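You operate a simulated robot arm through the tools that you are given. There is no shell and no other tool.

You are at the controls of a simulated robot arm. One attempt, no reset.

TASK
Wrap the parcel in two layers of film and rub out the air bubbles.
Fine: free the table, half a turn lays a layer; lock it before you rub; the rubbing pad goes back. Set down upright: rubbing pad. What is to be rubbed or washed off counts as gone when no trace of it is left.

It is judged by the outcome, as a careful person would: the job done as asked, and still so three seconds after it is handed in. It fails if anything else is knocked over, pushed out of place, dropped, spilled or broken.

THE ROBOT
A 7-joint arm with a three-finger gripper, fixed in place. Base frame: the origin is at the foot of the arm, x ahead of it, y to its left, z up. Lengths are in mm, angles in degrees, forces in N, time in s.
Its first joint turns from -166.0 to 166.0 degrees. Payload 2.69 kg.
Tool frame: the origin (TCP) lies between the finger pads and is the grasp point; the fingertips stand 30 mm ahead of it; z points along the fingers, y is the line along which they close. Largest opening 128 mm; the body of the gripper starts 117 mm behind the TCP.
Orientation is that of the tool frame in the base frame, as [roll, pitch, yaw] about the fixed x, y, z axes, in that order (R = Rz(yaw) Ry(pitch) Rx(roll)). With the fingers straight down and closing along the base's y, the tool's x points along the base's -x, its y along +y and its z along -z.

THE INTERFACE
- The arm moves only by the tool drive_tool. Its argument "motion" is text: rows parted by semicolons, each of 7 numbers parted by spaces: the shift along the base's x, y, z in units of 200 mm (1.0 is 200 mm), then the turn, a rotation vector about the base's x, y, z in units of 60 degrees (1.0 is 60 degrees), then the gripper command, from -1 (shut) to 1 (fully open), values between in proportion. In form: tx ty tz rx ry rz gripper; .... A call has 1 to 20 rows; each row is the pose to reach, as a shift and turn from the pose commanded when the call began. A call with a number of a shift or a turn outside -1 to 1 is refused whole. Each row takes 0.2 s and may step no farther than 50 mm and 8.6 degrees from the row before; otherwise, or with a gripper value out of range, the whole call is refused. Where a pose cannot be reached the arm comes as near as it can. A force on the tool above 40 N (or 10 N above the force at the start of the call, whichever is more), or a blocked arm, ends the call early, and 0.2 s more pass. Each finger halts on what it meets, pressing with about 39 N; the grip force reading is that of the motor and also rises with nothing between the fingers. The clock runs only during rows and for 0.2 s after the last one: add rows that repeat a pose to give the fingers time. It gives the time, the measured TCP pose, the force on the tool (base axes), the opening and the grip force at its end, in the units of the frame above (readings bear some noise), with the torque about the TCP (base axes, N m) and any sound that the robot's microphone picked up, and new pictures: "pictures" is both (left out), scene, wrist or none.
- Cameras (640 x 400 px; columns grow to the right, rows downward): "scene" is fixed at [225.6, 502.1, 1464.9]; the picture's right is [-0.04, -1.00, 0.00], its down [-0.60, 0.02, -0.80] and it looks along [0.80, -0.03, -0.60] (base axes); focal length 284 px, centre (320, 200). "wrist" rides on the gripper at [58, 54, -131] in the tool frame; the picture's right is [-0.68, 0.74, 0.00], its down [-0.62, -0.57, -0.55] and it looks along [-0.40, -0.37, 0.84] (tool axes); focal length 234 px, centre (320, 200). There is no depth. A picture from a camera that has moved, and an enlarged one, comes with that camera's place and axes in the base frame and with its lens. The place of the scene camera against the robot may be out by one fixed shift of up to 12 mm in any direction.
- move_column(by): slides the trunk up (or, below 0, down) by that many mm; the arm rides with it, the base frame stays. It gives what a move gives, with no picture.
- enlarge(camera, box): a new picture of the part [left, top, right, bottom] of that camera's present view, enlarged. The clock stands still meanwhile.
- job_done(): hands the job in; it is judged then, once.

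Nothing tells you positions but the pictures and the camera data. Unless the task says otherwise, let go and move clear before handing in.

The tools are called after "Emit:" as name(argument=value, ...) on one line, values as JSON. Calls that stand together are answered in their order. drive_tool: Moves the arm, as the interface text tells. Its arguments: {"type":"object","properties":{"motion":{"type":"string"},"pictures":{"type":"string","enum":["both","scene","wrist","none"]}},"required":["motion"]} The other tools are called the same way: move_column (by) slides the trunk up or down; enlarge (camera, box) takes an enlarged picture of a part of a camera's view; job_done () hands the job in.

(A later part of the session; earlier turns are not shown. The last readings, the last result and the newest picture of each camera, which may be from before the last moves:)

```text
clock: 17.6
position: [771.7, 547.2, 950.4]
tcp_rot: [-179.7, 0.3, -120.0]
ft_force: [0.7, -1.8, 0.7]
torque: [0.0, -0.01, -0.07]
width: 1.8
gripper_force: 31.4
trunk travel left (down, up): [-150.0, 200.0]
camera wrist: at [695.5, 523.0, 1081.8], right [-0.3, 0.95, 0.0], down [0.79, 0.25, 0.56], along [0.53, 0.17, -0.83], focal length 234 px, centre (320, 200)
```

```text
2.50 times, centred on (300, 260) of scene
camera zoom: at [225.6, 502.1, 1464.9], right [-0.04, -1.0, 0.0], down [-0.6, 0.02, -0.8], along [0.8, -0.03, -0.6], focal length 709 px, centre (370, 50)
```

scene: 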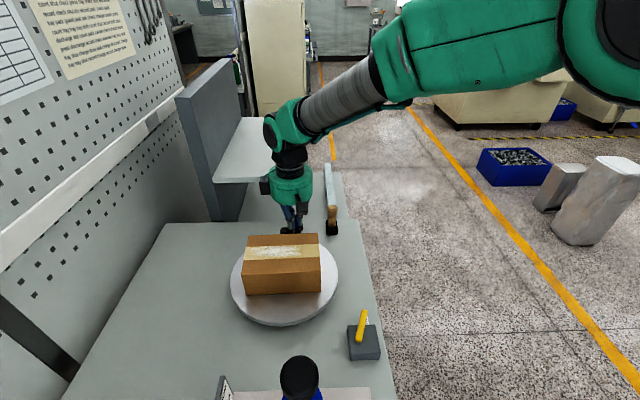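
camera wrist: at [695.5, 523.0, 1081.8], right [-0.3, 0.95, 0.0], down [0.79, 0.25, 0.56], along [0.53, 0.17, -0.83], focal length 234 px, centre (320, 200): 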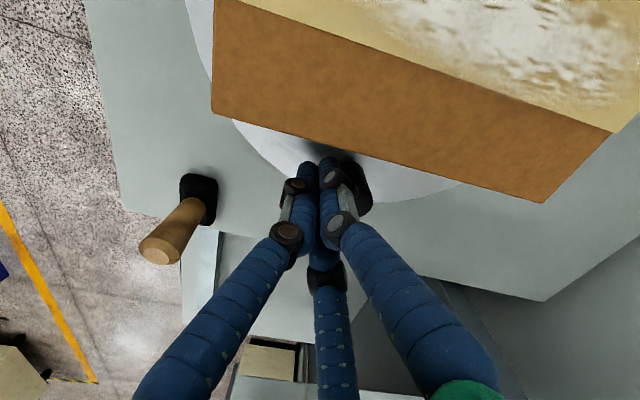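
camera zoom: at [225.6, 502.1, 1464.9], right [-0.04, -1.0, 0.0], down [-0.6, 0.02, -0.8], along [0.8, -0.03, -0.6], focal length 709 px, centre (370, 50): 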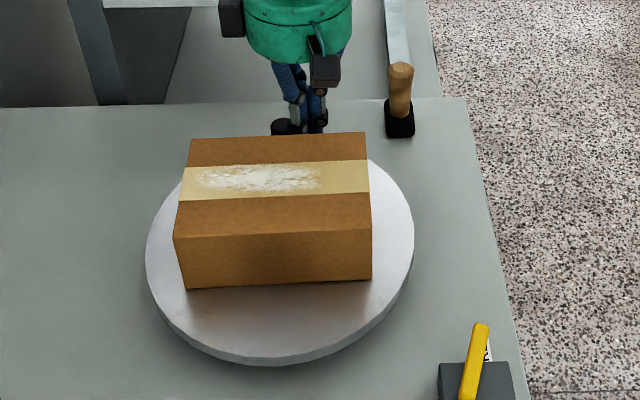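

A quarter turn is done and the table follows well. I'll continue past the far side, where reach is tightest, with a slightly smaller radius.

Emit:
drive_tool(motion="0.0125 0.072 0 0 0 0 -1; 0.0105 0.145 0 0 0 0 -1; -0.0075 0.2155 0 0 0 0 -1; -0.034 0.2815 0 0 0 0 -1; -0.069 0.342 0 0 0 0 -1; -0.1035 0.401 0 0 0 0 -1; -0.1455 0.455 0 0 0 0 -1", pictures="both")

Emit:
enlarge(camera="scene", box=[220, 180, 380, 340])

```text
clock: 19.2
position: [742.5, 638.0, 950.6]
tcp_rot: [-179.8, 0.4, -120.1]
ft_force: [-0.1, 0.6, 0.1]
torque: [0.01, -0.02, 0.0]
width: 2.1
gripper_force: 31.3
trunk travel left (down, up): [-150.0, 200.0]
camera wrist: at [666.1, 613.7, 1081.8], right [-0.3, 0.95, 0.0], down [0.79, 0.25, 0.56], along [0.53, 0.17, -0.83], focal length 234 px, centre (320, 200)
```

scene: 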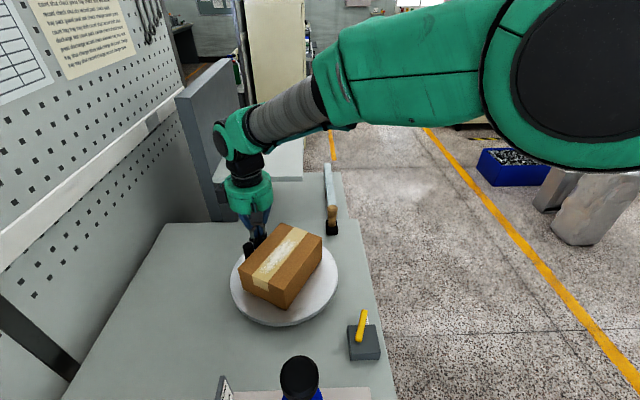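
wrist: 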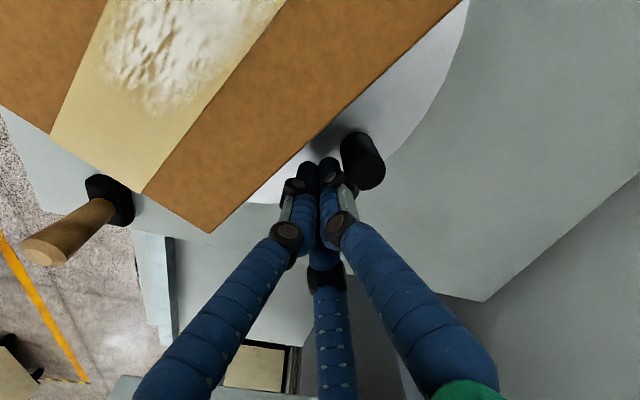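

```text
2.50 times, centred on (300, 260) of scene
camera zoom: at [225.6, 502.1, 1464.9], right [-0.04, -1.0, 0.0], down [-0.6, 0.02, -0.8], along [0.8, -0.03, -0.6], focal length 709 px, centre (370, 50)
```

zoom: 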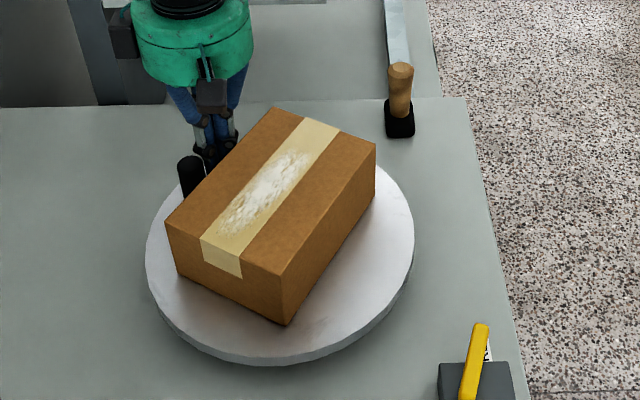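

Emit:
drive_tool(motion="-0.049 0.0475 0 0 0 0 -1; -0.1015 0.092 0 0 0 0 -1; -0.1585 0.1335 0 0 0 0 -1; -0.222 0.167 0 0 0 0 -1; -0.291 0.192 0 0 0 0 -1", pictures="both")

Emit:
enlarge(camera="scene", box=[220, 180, 380, 340])

```text
clock: 20.4
position: [685.4, 675.2, 950.3]
tcp_rot: [-179.6, 0.3, -120.1]
ft_force: [0.2, -0.1, -0.3]
torque: [0.03, -0.01, -0.01]
width: 2.2
gripper_force: 30.8
trunk travel left (down, up): [-150.0, 200.0]
camera wrist: at [608.7, 651.9, 1081.4], right [-0.3, 0.95, 0.0], down [0.79, 0.25, 0.55], along [0.53, 0.16, -0.83], focal length 234 px, centre (320, 200)
```

scene: 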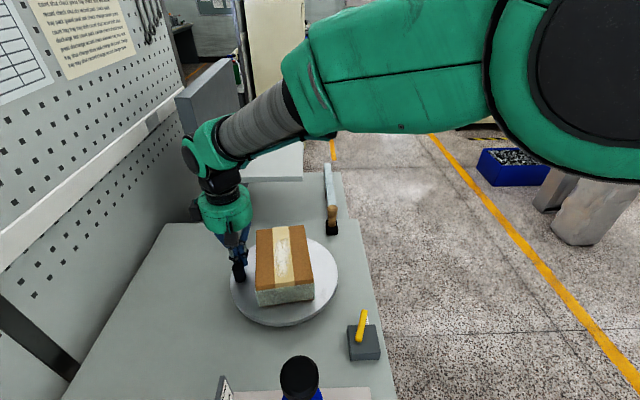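
wrist: 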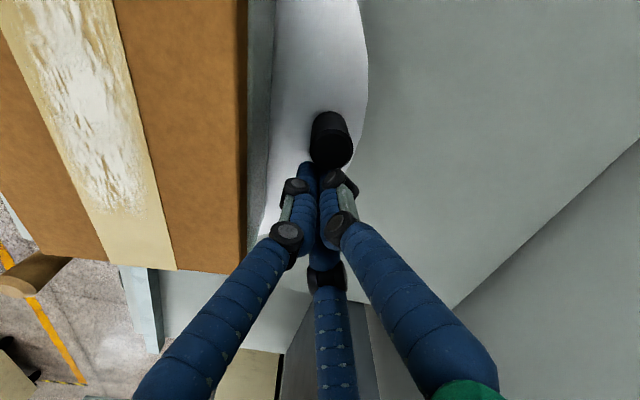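

```text
2.50 times, centred on (300, 260) of scene
camera zoom: at [225.6, 502.1, 1464.9], right [-0.04, -1.0, 0.0], down [-0.6, 0.02, -0.8], along [0.8, -0.03, -0.6], focal length 709 px, centre (370, 50)
```

zoom: 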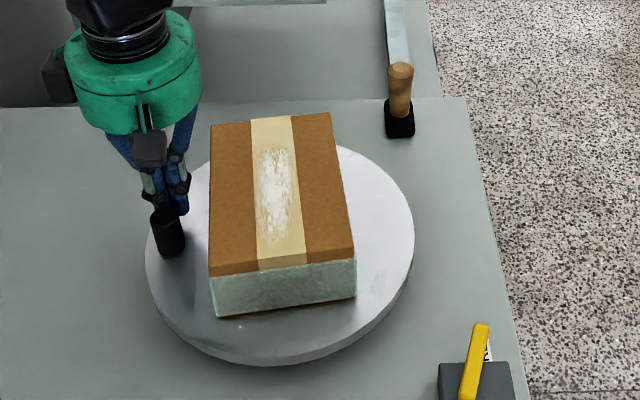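

One layer of film is on after half a turn. I'll continue counter-clockwise for the second.

Emit:
drive_tool(motion="-0.073 0.005 0 0 0 0 -1; -0.146 0 0 0 0 0 -1; -0.2175 -0.0155 0 0 0 0 -1; -0.2865 -0.0405 0 0 0 0 -1; -0.351 -0.075 0 0 0 0 -1; -0.4105 -0.118 0 0 0 0 -1; -0.463 -0.1685 0 0 0 0 -1; -0.508 -0.2265 0 0 0 0 -1; -0.545 -0.29 0 0 0 0 -1; -0.5725 -0.358 0 0 0 0 -1; -0.59 -0.429 0 0 0 0 -1; -0.5975 -0.5015 0 0 0 0 -1", pictures="both")

Emit:
enlarge(camera="scene", box=[220, 180, 380, 340])

```text
clock: 23.0
position: [565.1, 575.8, 950.2]
tcp_rot: [-179.7, 0.3, -120.1]
ft_force: [0.9, -0.4, -0.1]
torque: [0.01, 0.0, 0.01]
width: 2.4
gripper_force: 30.8
trunk travel left (down, up): [-150.0, 200.0]
camera wrist: at [488.3, 551.6, 1081.4], right [-0.3, 0.95, 0.0], down [0.79, 0.25, 0.55], along [0.53, 0.16, -0.83], focal length 234 px, centre (320, 200)
```

scene: 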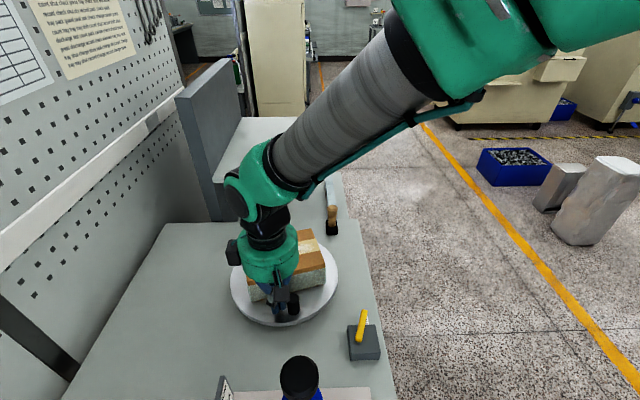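
wrist: 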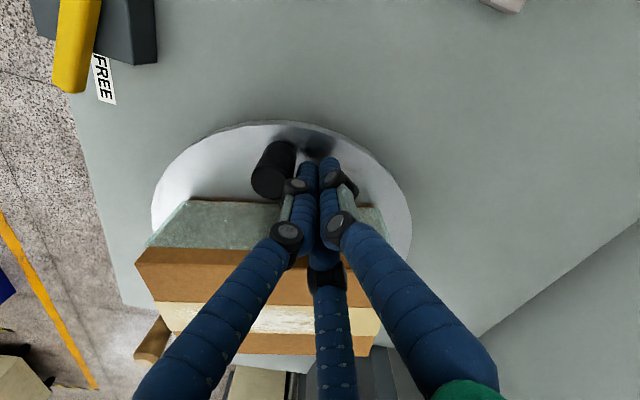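

```text
2.50 times, centred on (300, 260) of scene
camera zoom: at [225.6, 502.1, 1464.9], right [-0.04, -1.0, 0.0], down [-0.6, 0.02, -0.8], along [0.8, -0.03, -0.6], focal length 709 px, centre (370, 50)
```

zoom: 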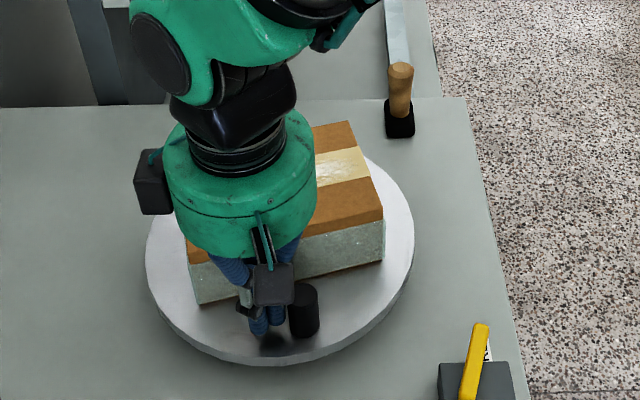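

Emit:
drive_tool(motion="0.0025 -0.0735 0 0 0 0 -1; 0.015 -0.1455 0 0 0 0 -1; 0.0375 -0.215 0 0 0 0 -1; 0.07 -0.281 0 0 0 0 -1; 0.111 -0.3415 0 0 0 0 -1; 0.16 -0.396 0 0 0 0 -1; 0.216 -0.443 0 0 0 0 -1; 0.278 -0.482 0 0 0 0 -1; 0.31 -0.497 0 0 0 0 -1; 0.345 -0.512 0 0 0 0 -1; 0.367 -0.519 0 0 0 0 -1; 0.3885 -0.5255 0 0 0 0 -1; 0.407 -0.530 0 0 0 0 -1; 0.4245 -0.534 0 0 0 0 -1", pictures="both")

Emit:
enlarge(camera="scene", box=[220, 180, 380, 340])

```text
clock: 26.0
position: [649.1, 467.5, 950.1]
tcp_rot: [-179.7, 0.3, -120.1]
ft_force: [0.6, -0.2, 0.0]
torque: [-0.02, -0.02, 0.01]
width: 2.1
gripper_force: 31.7
trunk travel left (down, up): [-150.0, 200.0]
camera wrist: at [573.7, 444.2, 1081.7], right [-0.3, 0.95, 0.0], down [0.79, 0.25, 0.55], along [0.53, 0.16, -0.83], focal length 234 px, centre (320, 200)
```

scene: 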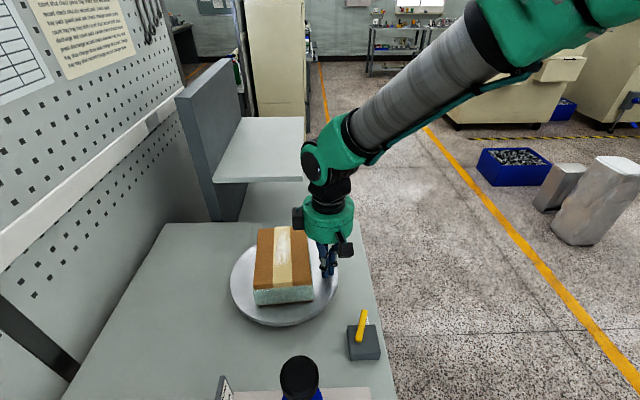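
wrist: 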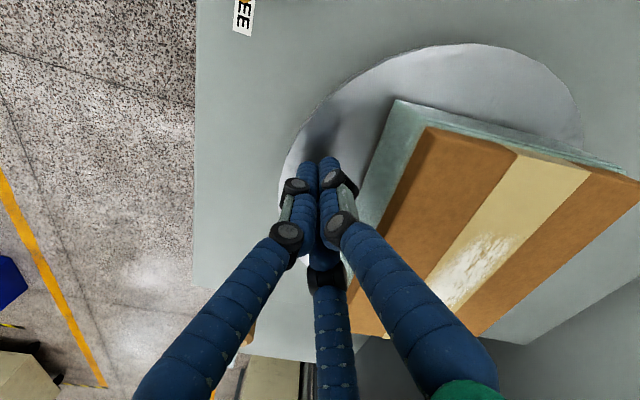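

```text
2.50 times, centred on (300, 260) of scene
camera zoom: at [225.6, 502.1, 1464.9], right [-0.04, -1.0, 0.0], down [-0.6, 0.02, -0.8], along [0.8, -0.03, -0.6], focal length 709 px, centre (370, 50)
```

zoom: 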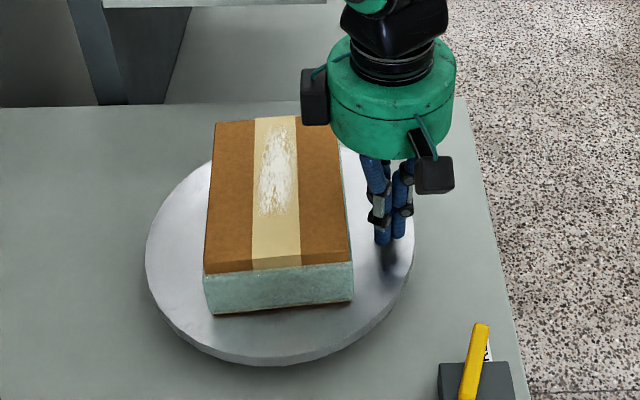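

The film has visibly thickened after the second half turn (about 366°). I'll nudge a couple of degrees for margin, back off, and check before going to the lever.

Emit:
drive_tool(motion="0.014 -0.002 0 0 0 0 -1; 0.022 -0.004 0 0 0 0 -1; -0.05 0 0.02 0 0 0 -1; -0.1 -0.02 0.2 0 0 0 -1; -0.25 -0.1 0.25 0 0 0 -1; -0.4 -0.17 0.25 0 0 0 -1", pictures="both")

Emit:
enlarge(camera="scene", box=[220, 200, 380, 360])

Emit:
enlarge(camera="wrist", box=[340, 100, 640, 300])

```text
clock: 27.4
position: [570.8, 434.1, 1000.4]
tcp_rot: [-179.6, 0.3, -120.1]
ft_force: [0.2, -0.1, 0.2]
torque: [-0.03, 0.04, 0.02]
width: 2.1
gripper_force: 31.5
trunk travel left (down, up): [-150.0, 200.0]
camera wrist: at [493.6, 410.2, 1132.1], right [-0.3, 0.95, 0.0], down [0.79, 0.25, 0.56], along [0.53, 0.17, -0.83], focal length 234 px, centre (320, 200)
```

scene: 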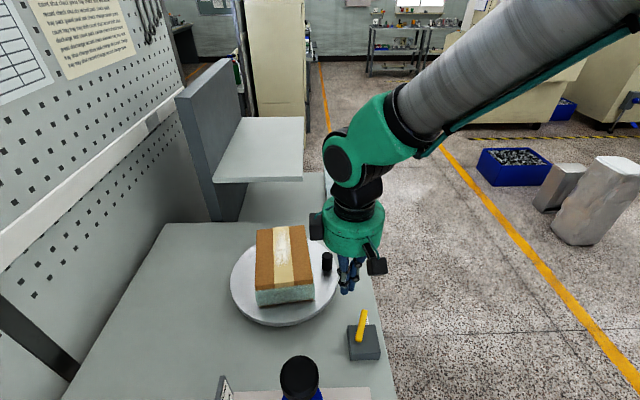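
wrist: 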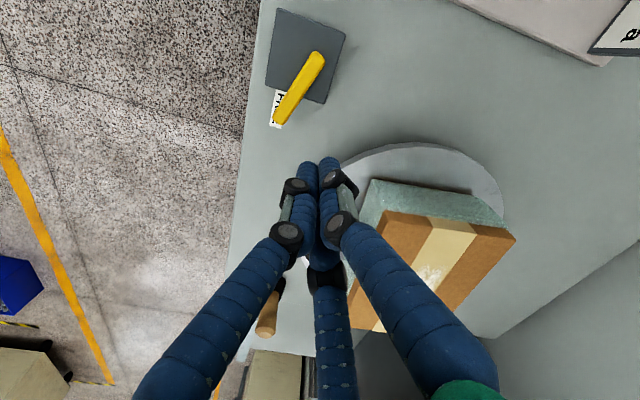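

```text
2.50 times, centred on (300, 280) of scene
camera zoom: at [225.6, 502.1, 1464.9], right [-0.04, -1.0, 0.0], down [-0.6, 0.02, -0.8], along [0.8, -0.03, -0.6], focal length 709 px, centre (370, 0)
```

zoom: 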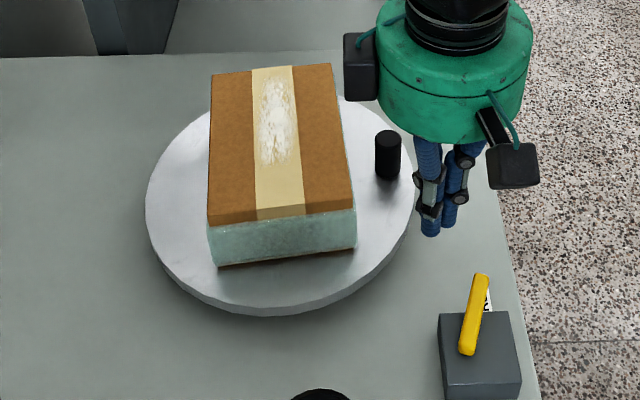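

```text
2.00 times, centred on (490, 200) of wrist
camera zoom: at [493.6, 410.2, 1132.1], right [-0.3, 0.95, 0.0], down [0.79, 0.25, 0.56], along [0.53, 0.17, -0.83], focal length 468 px, centre (-20, 200)
```

zoom: 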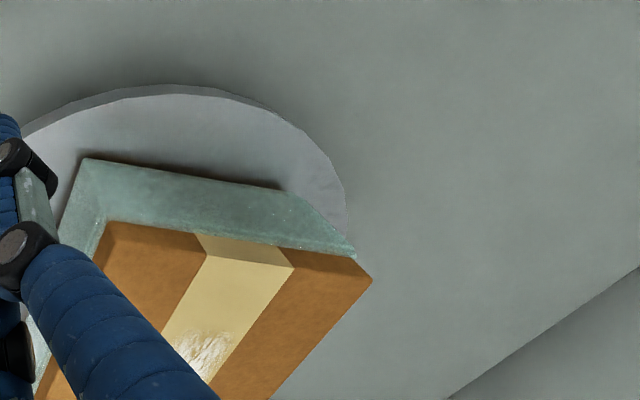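

Both layers are on. Now I'll lower beside the lever's +y side and swing it back to lock.

Emit:
drive_tool(motion="0 0 -0.2 0 0 0 -1; 0 0 -0.39 0 0 0 -1; -0.02 -0.035 -0.39 0 0 0 -1; -0.04 -0.0755 -0.39 0 0 0 -1; -0.037 -0.105 -0.39 0 0 0 -1; -0.035 -0.1375 -0.39 0 0 0 -1; -0.04 -0.173 -0.39 0 0 0 -1; -0.046 -0.2075 -0.39 0 0 0 -1; -0.06 -0.24 -0.39 0 0 0 -1; -0.075 -0.273 -0.39 0 0 0 -1; -0.097 -0.301 -0.39 0 0 0 -1; -0.12 -0.3285 -0.39 0 0 0 -1", pictures="scene")

Emit:
enlarge(camera="scene", box=[310, 280, 430, 400])

```text
clock: 30.0
position: [546.1, 367.3, 921.1]
tcp_rot: [-179.7, 0.3, -120.1]
ft_force: [-0.1, -0.5, 0.6]
torque: [0.0, 0.02, 0.01]
width: 2.2
gripper_force: 31.6
trunk travel left (down, up): [-150.0, 200.0]
```

scene: 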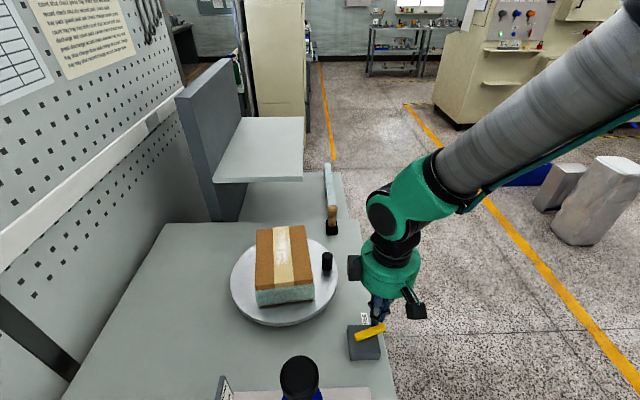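

```text
3.33 times, centred on (370, 340) of scene
camera zoom: at [225.6, 502.1, 1464.9], right [-0.04, -1.0, 0.0], down [-0.6, 0.02, -0.8], along [0.8, -0.03, -0.6], focal length 946 px, centre (153, -267)
```

zoom: 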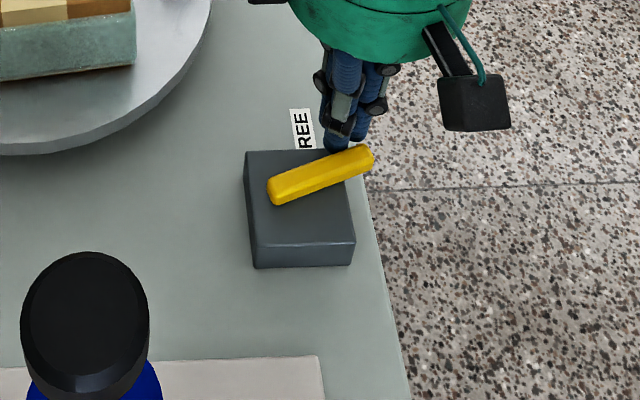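

Emit:
drive_tool(motion="-0.03 -0.025 0 0 0 0 -1; -0.06 -0.045 0 0 0 0 -1; -0.09 -0.055 0 0 0 0 -1; -0.115 -0.06 0 0 0 0 -1; -0.14 -0.06 0 0 0 0 -1", pictures="scene")

Emit:
enlarge(camera="scene", box=[310, 280, 430, 400])

```text
clock: 31.0
position: [533.1, 359.1, 925.3]
tcp_rot: [-179.4, 0.9, -120.3]
ft_force: [13.6, -1.6, -1.0]
torque: [0.14, -0.25, -0.03]
width: 1.9
gripper_force: 31.5
trunk travel left (down, up): [-150.0, 200.0]
stopped in row 4: the force on the tool passed its limit at 46 N (the readings are from after the stop); the commanded pose is now the measured one
```

scene: 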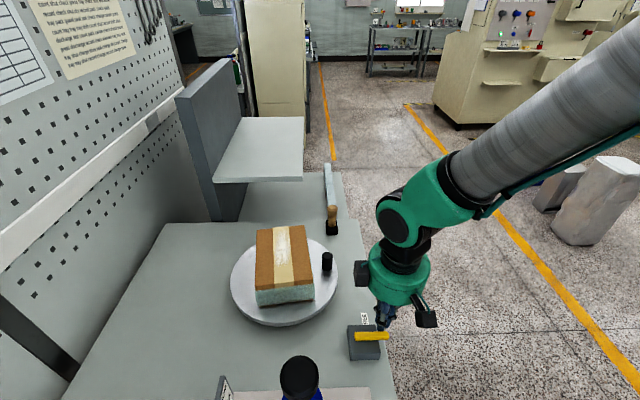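

```text
3.33 times, centred on (370, 340) of scene
camera zoom: at [225.6, 502.1, 1464.9], right [-0.04, -1.0, 0.0], down [-0.6, 0.02, -0.8], along [0.8, -0.03, -0.6], focal length 946 px, centre (153, -267)
```

zoom: 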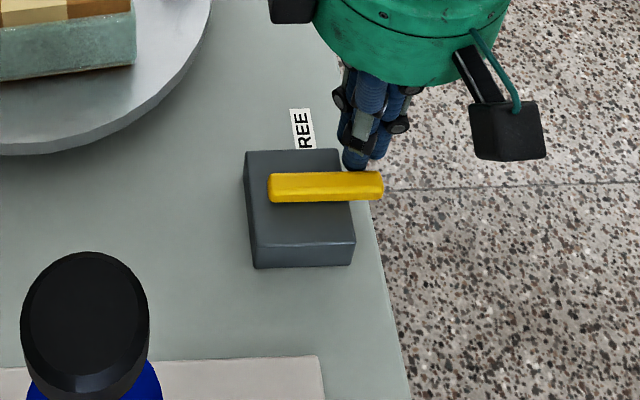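

The lever is back at its original locked position against the stop. Next I'll move clear and look carefully at the pad.

Emit:
drive_tool(motion="0.06 0 0.02 0 0 0 -1; 0.1 0 0.2 0 0 0 -1; 0.15 0.03 0.42 0 0 0 -1; 0.3 0.1 0.55 0 0 0 -1; 0.5 0.2 0.6 0 0 0 -1; 0.7 0.3 0.62 0 0 0 -1; 0.85 0.4 0.62 0 0 0 -1; 1 0.5 0.62 0 0 0 -1")

Emit:
enlarge(camera="scene", box=[310, 280, 430, 400])

Emit:
enlarge(camera="scene", box=[300, 180, 360, 250])

Emit:
enlarge(camera="wrist", box=[180, 140, 320, 280])

```text
clock: 32.8
position: [729.8, 458.9, 1047.6]
tcp_rot: [-179.4, 0.8, -120.2]
ft_force: [0.1, -1.0, 0.6]
torque: [0.0, 0.0, 0.01]
width: 2.2
gripper_force: 31.1
trunk travel left (down, up): [-150.0, 200.0]
camera wrist: at [652.7, 434.5, 1178.5], right [-0.3, 0.95, 0.0], down [0.79, 0.24, 0.56], along [0.54, 0.17, -0.83], focal length 234 px, centre (320, 200)
```

scene: 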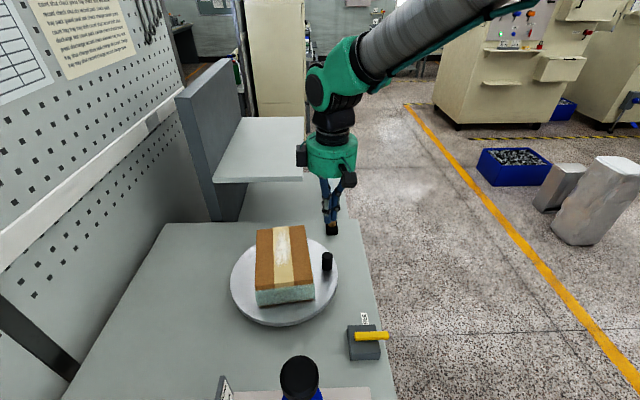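
wrist: 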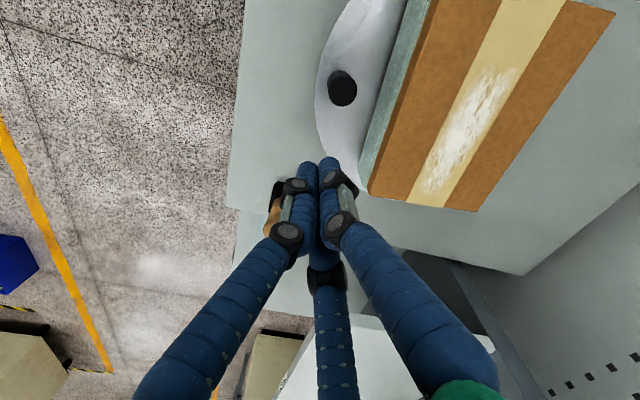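

```text
3.33 times, centred on (370, 340) of scene
camera zoom: at [225.6, 502.1, 1464.9], right [-0.04, -1.0, 0.0], down [-0.6, 0.02, -0.8], along [0.8, -0.03, -0.6], focal length 946 px, centre (153, -267)
```

zoom: 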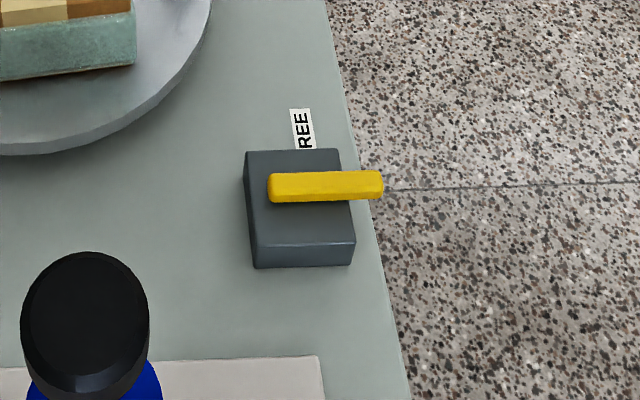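

```text
5.71 times, centred on (330, 215) of scene
camera zoom: at [225.6, 502.1, 1464.9], right [-0.04, -1.0, 0.0], down [-0.6, 0.02, -0.8], along [0.8, -0.03, -0.6], focal length 1621 px, centre (263, 114)
```

zoom: 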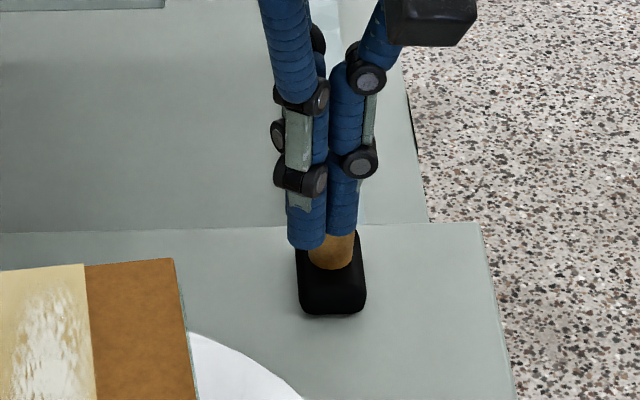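

```text
2.86 times, centred on (250, 210) of wrist
camera zoom: at [652.7, 434.5, 1178.5], right [-0.3, 0.95, 0.0], down [0.79, 0.24, 0.56], along [0.54, 0.17, -0.83], focal length 669 px, centre (520, 171)
```

zoom: 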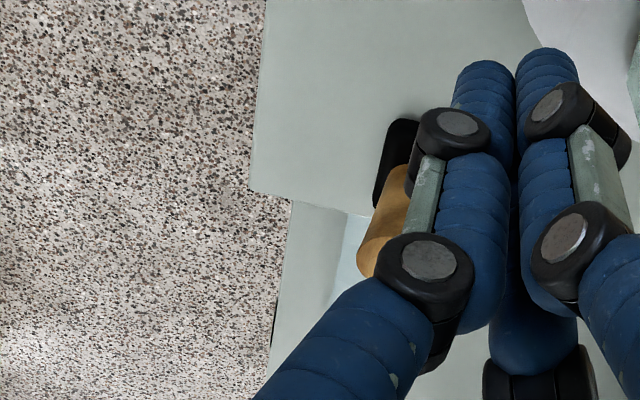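

Emit:
drive_tool(motion="0 0.18 0 -0.0067 0.0153 0 -1; 0 0.36 0 -0.0067 0.0153 0 -1; 0 0.36 0 -0.0067 0.0153 0 -1", pictures="wrist")

Emit:
enlarge(camera="wrist", box=[150, 130, 310, 290])

Emit:
drive_tool(motion="0.2 0 0 0 0 0 -1; 0.4 0 0 0 0 0 -1; 0.4 0 0 0 0 0 -1", pictures="wrist")

Emit:
enlarge(camera="wrist", box=[150, 110, 310, 270])

```text
clock: 33.6
position: [729.6, 532.0, 1047.1]
tcp_rot: [179.9, -0.1, -120.2]
ft_force: [-0.3, 0.0, -0.5]
torque: [-0.08, 0.02, 0.0]
width: 1.9
gripper_force: 31.9
trunk travel left (down, up): [-150.0, 200.0]
camera wrist: at [654.1, 508.5, 1179.3], right [-0.3, 0.95, 0.0], down [0.8, 0.25, 0.55], along [0.52, 0.16, -0.84], focal length 234 px, centre (320, 200)
```

wrist: 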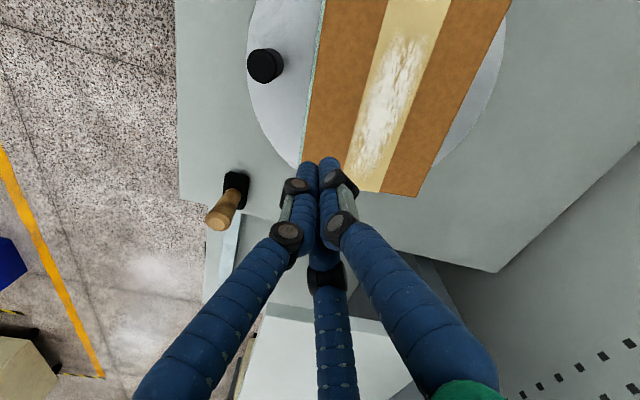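

```text
2.50 times, centred on (230, 210) of wrist
camera zoom: at [654.1, 508.5, 1179.3], right [-0.3, 0.95, 0.0], down [0.8, 0.25, 0.55], along [0.52, 0.16, -0.84], focal length 585 px, centre (545, 175)
```

zoom: 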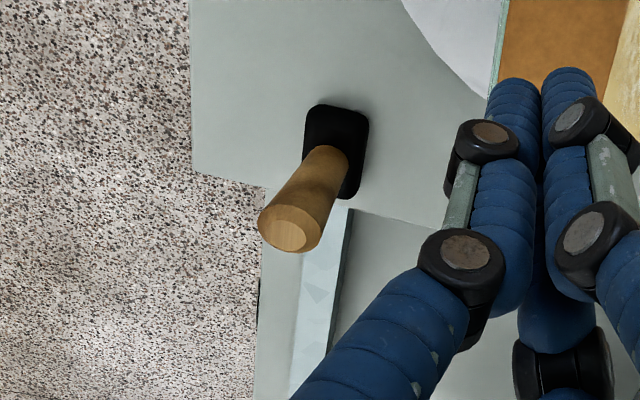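

```text
clock: 34.4
position: [810.3, 531.1, 1047.6]
tcp_rot: [180.0, -0.1, -120.2]
ft_force: [0.9, -0.5, 0.0]
torque: [0.03, 0.04, -0.01]
width: 2.0
gripper_force: 31.7
trunk travel left (down, up): [-150.0, 200.0]
camera wrist: at [734.9, 507.2, 1179.9], right [-0.3, 0.95, 0.0], down [0.8, 0.25, 0.55], along [0.52, 0.16, -0.84], focal length 234 px, centre (320, 200)
```

wrist: 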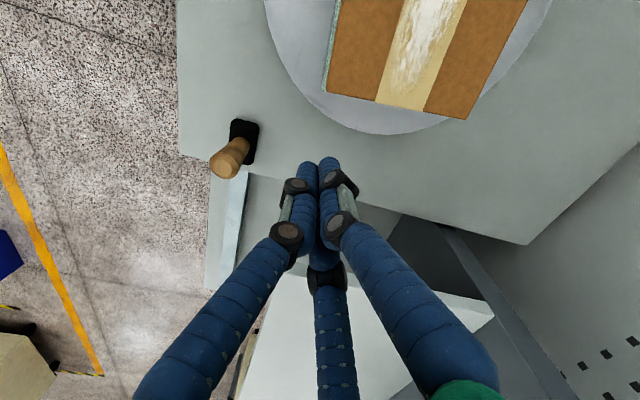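

```text
2.50 times, centred on (230, 190) of wrist
camera zoom: at [734.9, 507.2, 1179.9], right [-0.3, 0.95, 0.0], down [0.8, 0.25, 0.55], along [0.52, 0.16, -0.84], focal length 585 px, centre (545, 225)
```

zoom: 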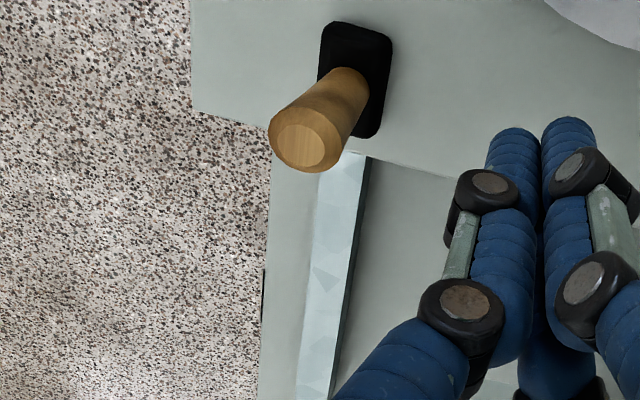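

Two views agree that the pad's handle axis is at (879, 435), with its top at about 935 and a diameter of about 32 mm. I'll turn the hand 60° so its side boxes stay away from the shelf, open the fingers and move above the handle.

Emit:
drive_tool(motion="-0.05 -0.1 0 0 0 0.125 -1; -0.05 -0.25 0 0 0 0.25 0; -0.05 -0.4 0 0 0 0.375 0.5; 0 -0.46 0 0 0 0.5 0.5; 0.1 -0.48 0 0 0 0.625 0.5; 0.2 -0.48 0 0 0 0.75 0.5; 0.3 -0.48 0 0 0 0.875 0.5; 0.343 -0.48 0 0 0 1 0.5; 0.343 -0.48 0 0 0 1 0.5")

Emit:
enlarge(camera="wrist", box=[220, 110, 420, 270])

Emit:
enlarge(camera="scene", box=[270, 120, 390, 250])

```text
clock: 36.4
position: [877.7, 434.9, 1048.7]
tcp_rot: [-180.0, -0.1, -60.0]
ft_force: [-0.2, 0.3, 0.3]
torque: [-0.02, 0.03, 0.0]
width: 96.0
gripper_force: 0.2
trunk travel left (down, up): [-150.0, 200.0]
camera wrist: at [861.5, 357.6, 1180.8], right [-0.98, 0.22, 0.0], down [0.18, 0.82, 0.55], along [0.12, 0.53, -0.84], focal length 234 px, centre (320, 200)
```

scene: 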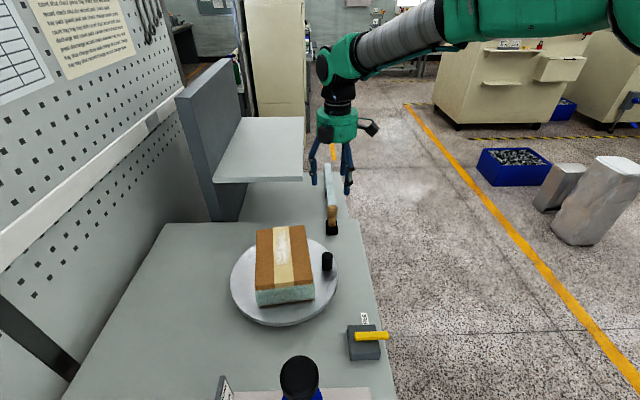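
wrist: 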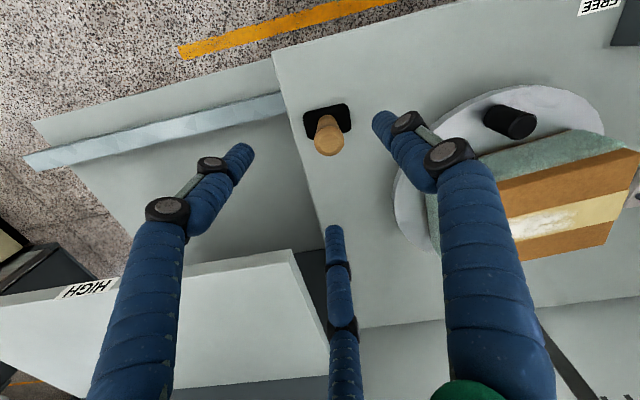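

```text
2.50 times, centred on (320, 190) of wrist
camera zoom: at [861.5, 357.6, 1180.8], right [-0.98, 0.22, 0.0], down [0.18, 0.82, 0.55], along [0.12, 0.53, -0.84], focal length 585 px, centre (320, 225)
```

zoom: 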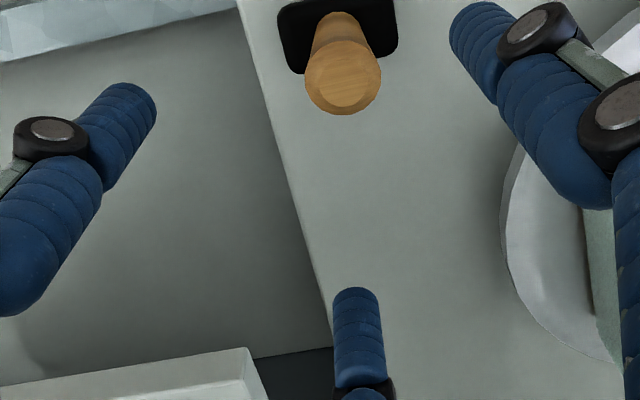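

```text
3.08 times, centred on (330, 185) of scene
camera zoom: at [225.6, 502.1, 1464.9], right [-0.04, -1.0, 0.0], down [-0.6, 0.02, -0.8], along [0.8, -0.03, -0.6], focal length 873 px, centre (289, 246)
```

zoom: 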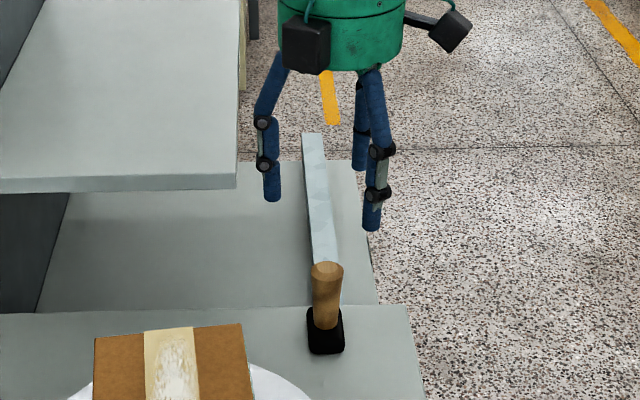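

Combining three views puts the handle at about (869.5, 441.5) with its top near 950. I'll centre over it, come partway down and check.

Emit:
drive_tool(motion="-0.041 0.033 0 0 0 0 0.5; -0.041 0.033 -0.16 0 0 0 0.5; -0.041 0.033 -0.3 0 0 0 0.5; -0.041 0.033 -0.3 0 0 0 0.5")

Emit:
enlarge(camera="wrist", box=[220, 90, 420, 270])

Emit:
enlarge(camera="scene", box=[280, 150, 380, 250])

```text
clock: 37.4
position: [869.7, 441.7, 988.9]
tcp_rot: [179.9, 0.0, -60.2]
ft_force: [0.1, -0.1, 0.1]
torque: [0.01, 0.03, 0.02]
width: 95.8
gripper_force: 0.0
trunk travel left (down, up): [-150.0, 200.0]
camera wrist: at [852.8, 364.1, 1120.3], right [-0.98, 0.22, 0.0], down [0.18, 0.82, 0.55], along [0.12, 0.53, -0.84], focal length 234 px, centre (320, 200)
```

scene: 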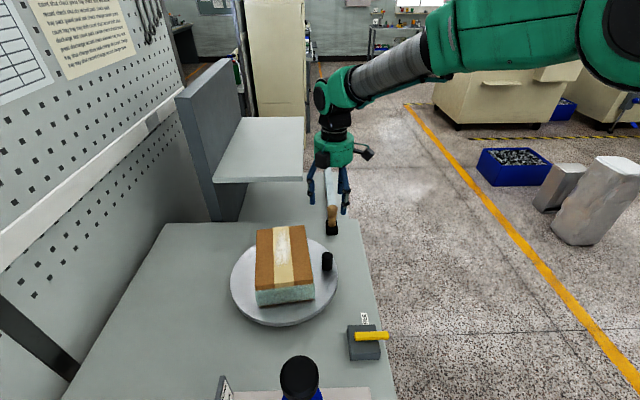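
wrist: 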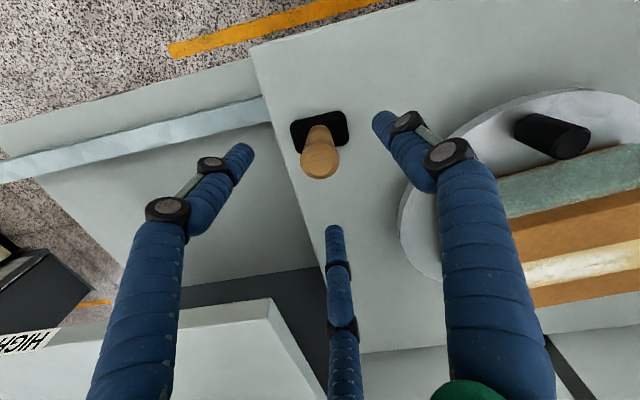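

```text
2.22 times, centred on (320, 180) of wrist
camera zoom: at [852.8, 364.1, 1120.3], right [-0.98, 0.22, 0.0], down [0.18, 0.82, 0.55], along [0.12, 0.53, -0.84], focal length 520 px, centre (320, 244)
```

zoom: 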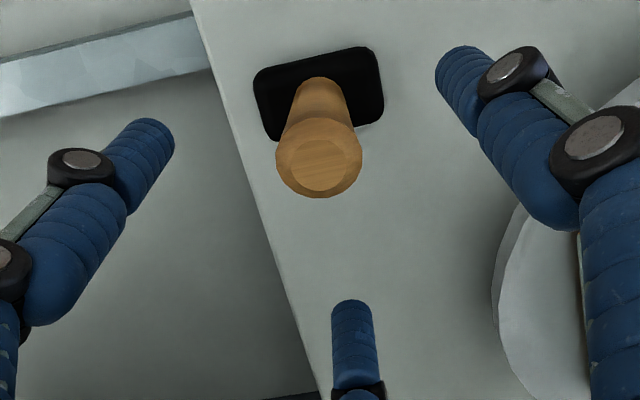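

```text
4.00 times, centred on (330, 200) of scene
camera zoom: at [225.6, 502.1, 1464.9], right [-0.04, -1.0, 0.0], down [-0.6, 0.02, -0.8], along [0.8, -0.03, -0.6], focal length 1135 px, centre (280, 200)
```

zoom: 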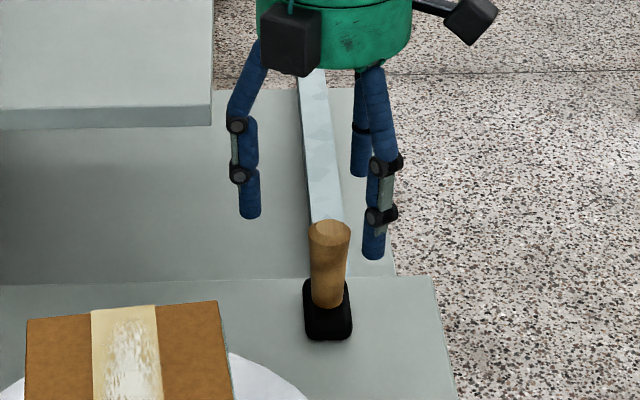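

The handle is centred between the fingers. I'll go down and close on it.

Emit:
drive_tool(motion="0 0 -0.16 0 0 0 0.5; 0 0 -0.315 0 0 0 0.5; 0 0 -0.315 0 0 0 0.5", pictures="both")

Emit:
enlarge(camera="wrist", box=[220, 90, 420, 270])

Emit:
enlarge(camera="scene", box=[280, 150, 380, 250])

```text
clock: 38.2
position: [870.4, 440.9, 926.8]
tcp_rot: [-180.0, 0.0, -60.2]
ft_force: [-0.1, 0.2, 0.0]
torque: [0.0, 0.05, 0.04]
width: 96.2
gripper_force: 0.0
trunk travel left (down, up): [-150.0, 200.0]
camera wrist: at [852.9, 364.0, 1057.8], right [-0.98, 0.22, 0.0], down [0.18, 0.82, 0.55], along [0.12, 0.53, -0.84], focal length 234 px, centre (320, 200)
```

scene: 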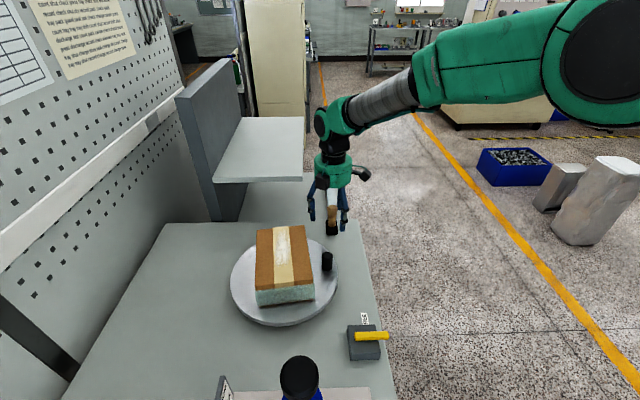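
wrist: 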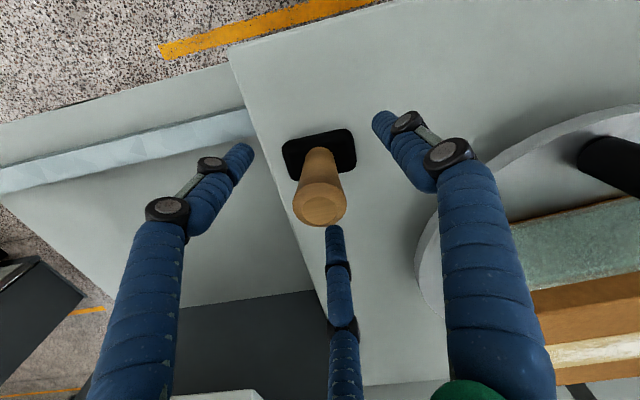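

```text
2.22 times, centred on (320, 180) of wrist
camera zoom: at [852.9, 364.0, 1057.8], right [-0.98, 0.22, 0.0], down [0.18, 0.82, 0.55], along [0.12, 0.53, -0.84], focal length 520 px, centre (320, 244)
```

zoom: 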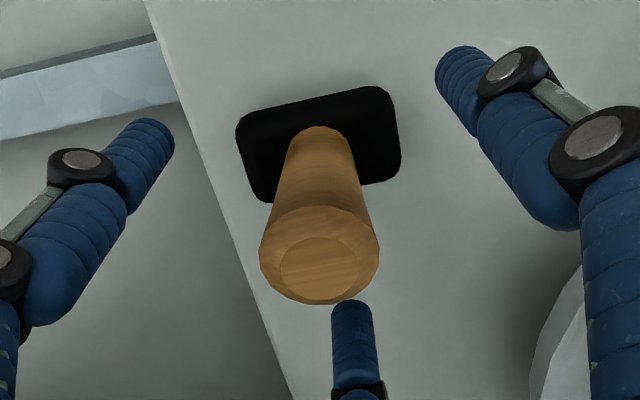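

```text
4.00 times, centred on (330, 200) of scene
camera zoom: at [225.6, 502.1, 1464.9], right [-0.04, -1.0, 0.0], down [-0.6, 0.02, -0.8], along [0.8, -0.03, -0.6], focal length 1135 px, centre (280, 200)
```

zoom: 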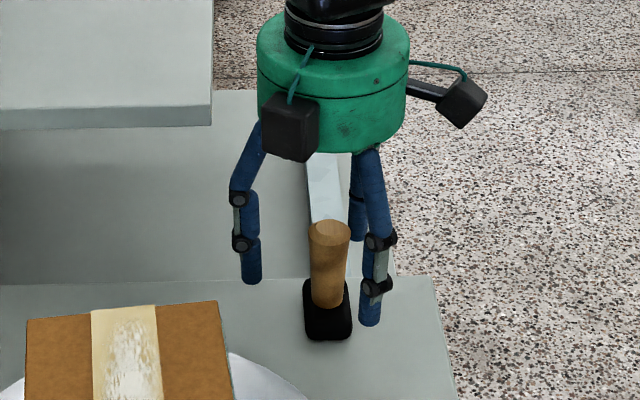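

Emit:
drive_tool(motion="0 0 0 0 0 0 -0.2; 0 0 0 0 0 0 -0.4; 0 0 0 0 0 0 -0.6; 0 0 0 0 0 0 -0.8; 0 0 0 0 0 0 -1; 0 0 0 0 0 0 -1", pictures="both")

Emit:
enlarge(camera="wrist", box=[220, 90, 420, 270])

Emit:
enlarge(camera="scene", box=[280, 150, 380, 250])

```text
clock: 39.6
position: [869.6, 441.0, 925.4]
tcp_rot: [-180.0, 0.1, -60.2]
ft_force: [1.2, -1.1, 0.8]
torque: [-0.07, -0.04, 0.0]
width: 29.2
gripper_force: 39.1
trunk travel left (down, up): [-150.0, 200.0]
camera wrist: at [852.5, 363.7, 1058.2], right [-0.98, 0.22, 0.0], down [0.18, 0.82, 0.55], along [0.12, 0.53, -0.84], focal length 234 px, centre (320, 200)
```

scene: 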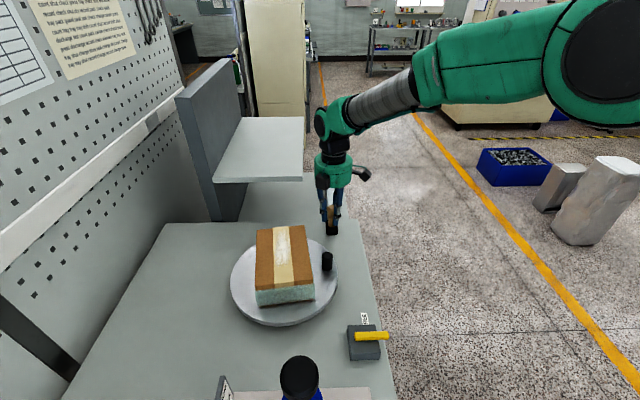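
wrist: 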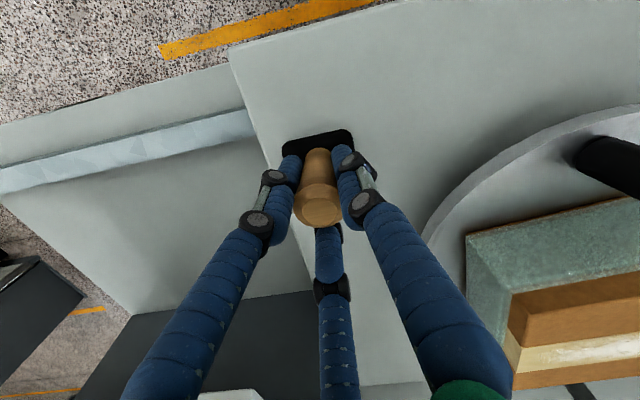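

```text
2.22 times, centred on (320, 180) of wrist
camera zoom: at [852.5, 363.7, 1058.2], right [-0.98, 0.22, 0.0], down [0.18, 0.82, 0.55], along [0.12, 0.53, -0.84], focal length 520 px, centre (320, 244)
```

zoom: 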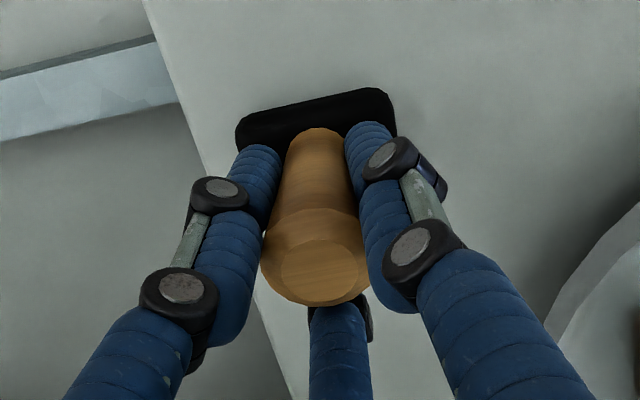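

```text
4.00 times, centred on (330, 200) of scene
camera zoom: at [225.6, 502.1, 1464.9], right [-0.04, -1.0, 0.0], down [-0.6, 0.02, -0.8], along [0.8, -0.03, -0.6], focal length 1135 px, centre (280, 200)
```

zoom: 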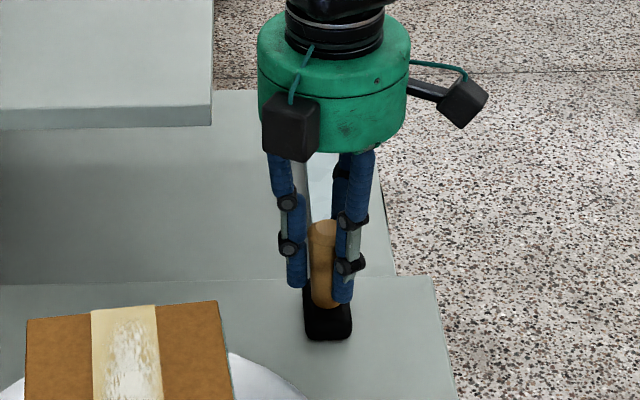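

Grasped at 29 mm. I'll lift slowly and check the pad comes along.

Emit:
drive_tool(motion="0 0 0.05 0 0 0 -1; 0 0 0.15 0 0 0 -1; 0 0 0.35 0 0 0 -1; 0 0 0.55 0 0 0 -1; 0 0 0.75 0 0 0 -1; 0 0 0.8 0 0 0 -1", pictures="both")

Emit:
enlarge(camera="scene", box=[280, 100, 400, 250])

Emit:
enlarge(camera="wrist", box=[220, 90, 420, 270])

```text
clock: 41.0
position: [870.7, 441.2, 1086.4]
tcp_rot: [-179.9, 0.1, -60.2]
ft_force: [-0.6, 0.1, 0.0]
torque: [0.03, -0.04, -0.05]
width: 29.1
gripper_force: 39.7
trunk travel left (down, up): [-150.0, 200.0]
camera wrist: at [852.8, 364.1, 1218.1], right [-0.98, 0.22, 0.0], down [0.18, 0.82, 0.55], along [0.12, 0.53, -0.84], focal length 234 px, centre (320, 200)
```

scene: 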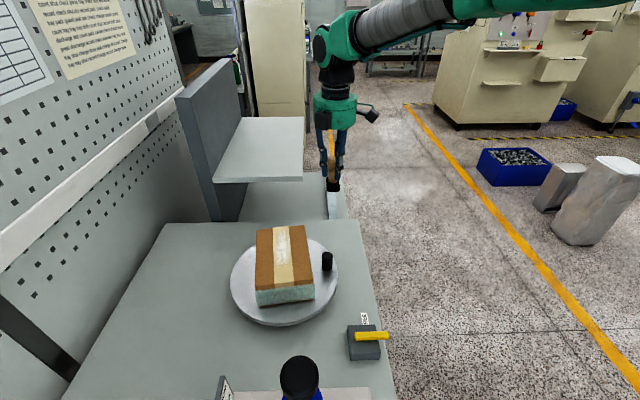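
wrist: 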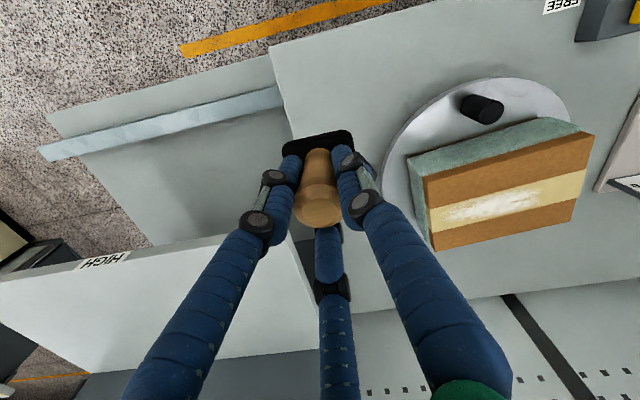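

```text
2.67 times, centred on (340, 175) of scene
camera zoom: at [225.6, 502.1, 1464.9], right [-0.04, -1.0, 0.0], down [-0.6, 0.02, -0.8], along [0.8, -0.03, -0.6], focal length 756 px, centre (267, 267)
```

zoom: 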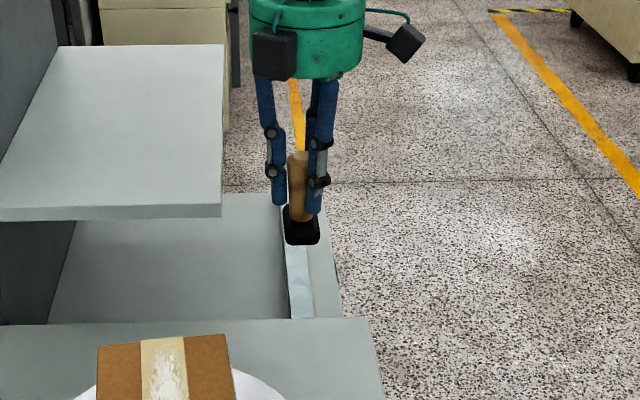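

```text
2.22 times, centred on (320, 180) of wrist
camera zoom: at [852.8, 364.1, 1218.1], right [-0.98, 0.22, 0.0], down [0.18, 0.82, 0.55], along [0.12, 0.53, -0.84], focal length 520 px, centre (320, 244)
```

zoom: 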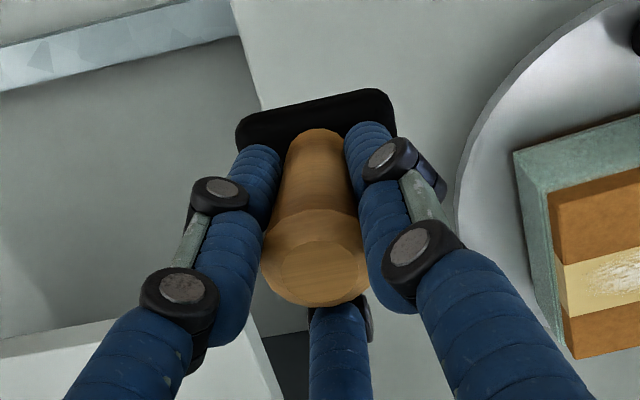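

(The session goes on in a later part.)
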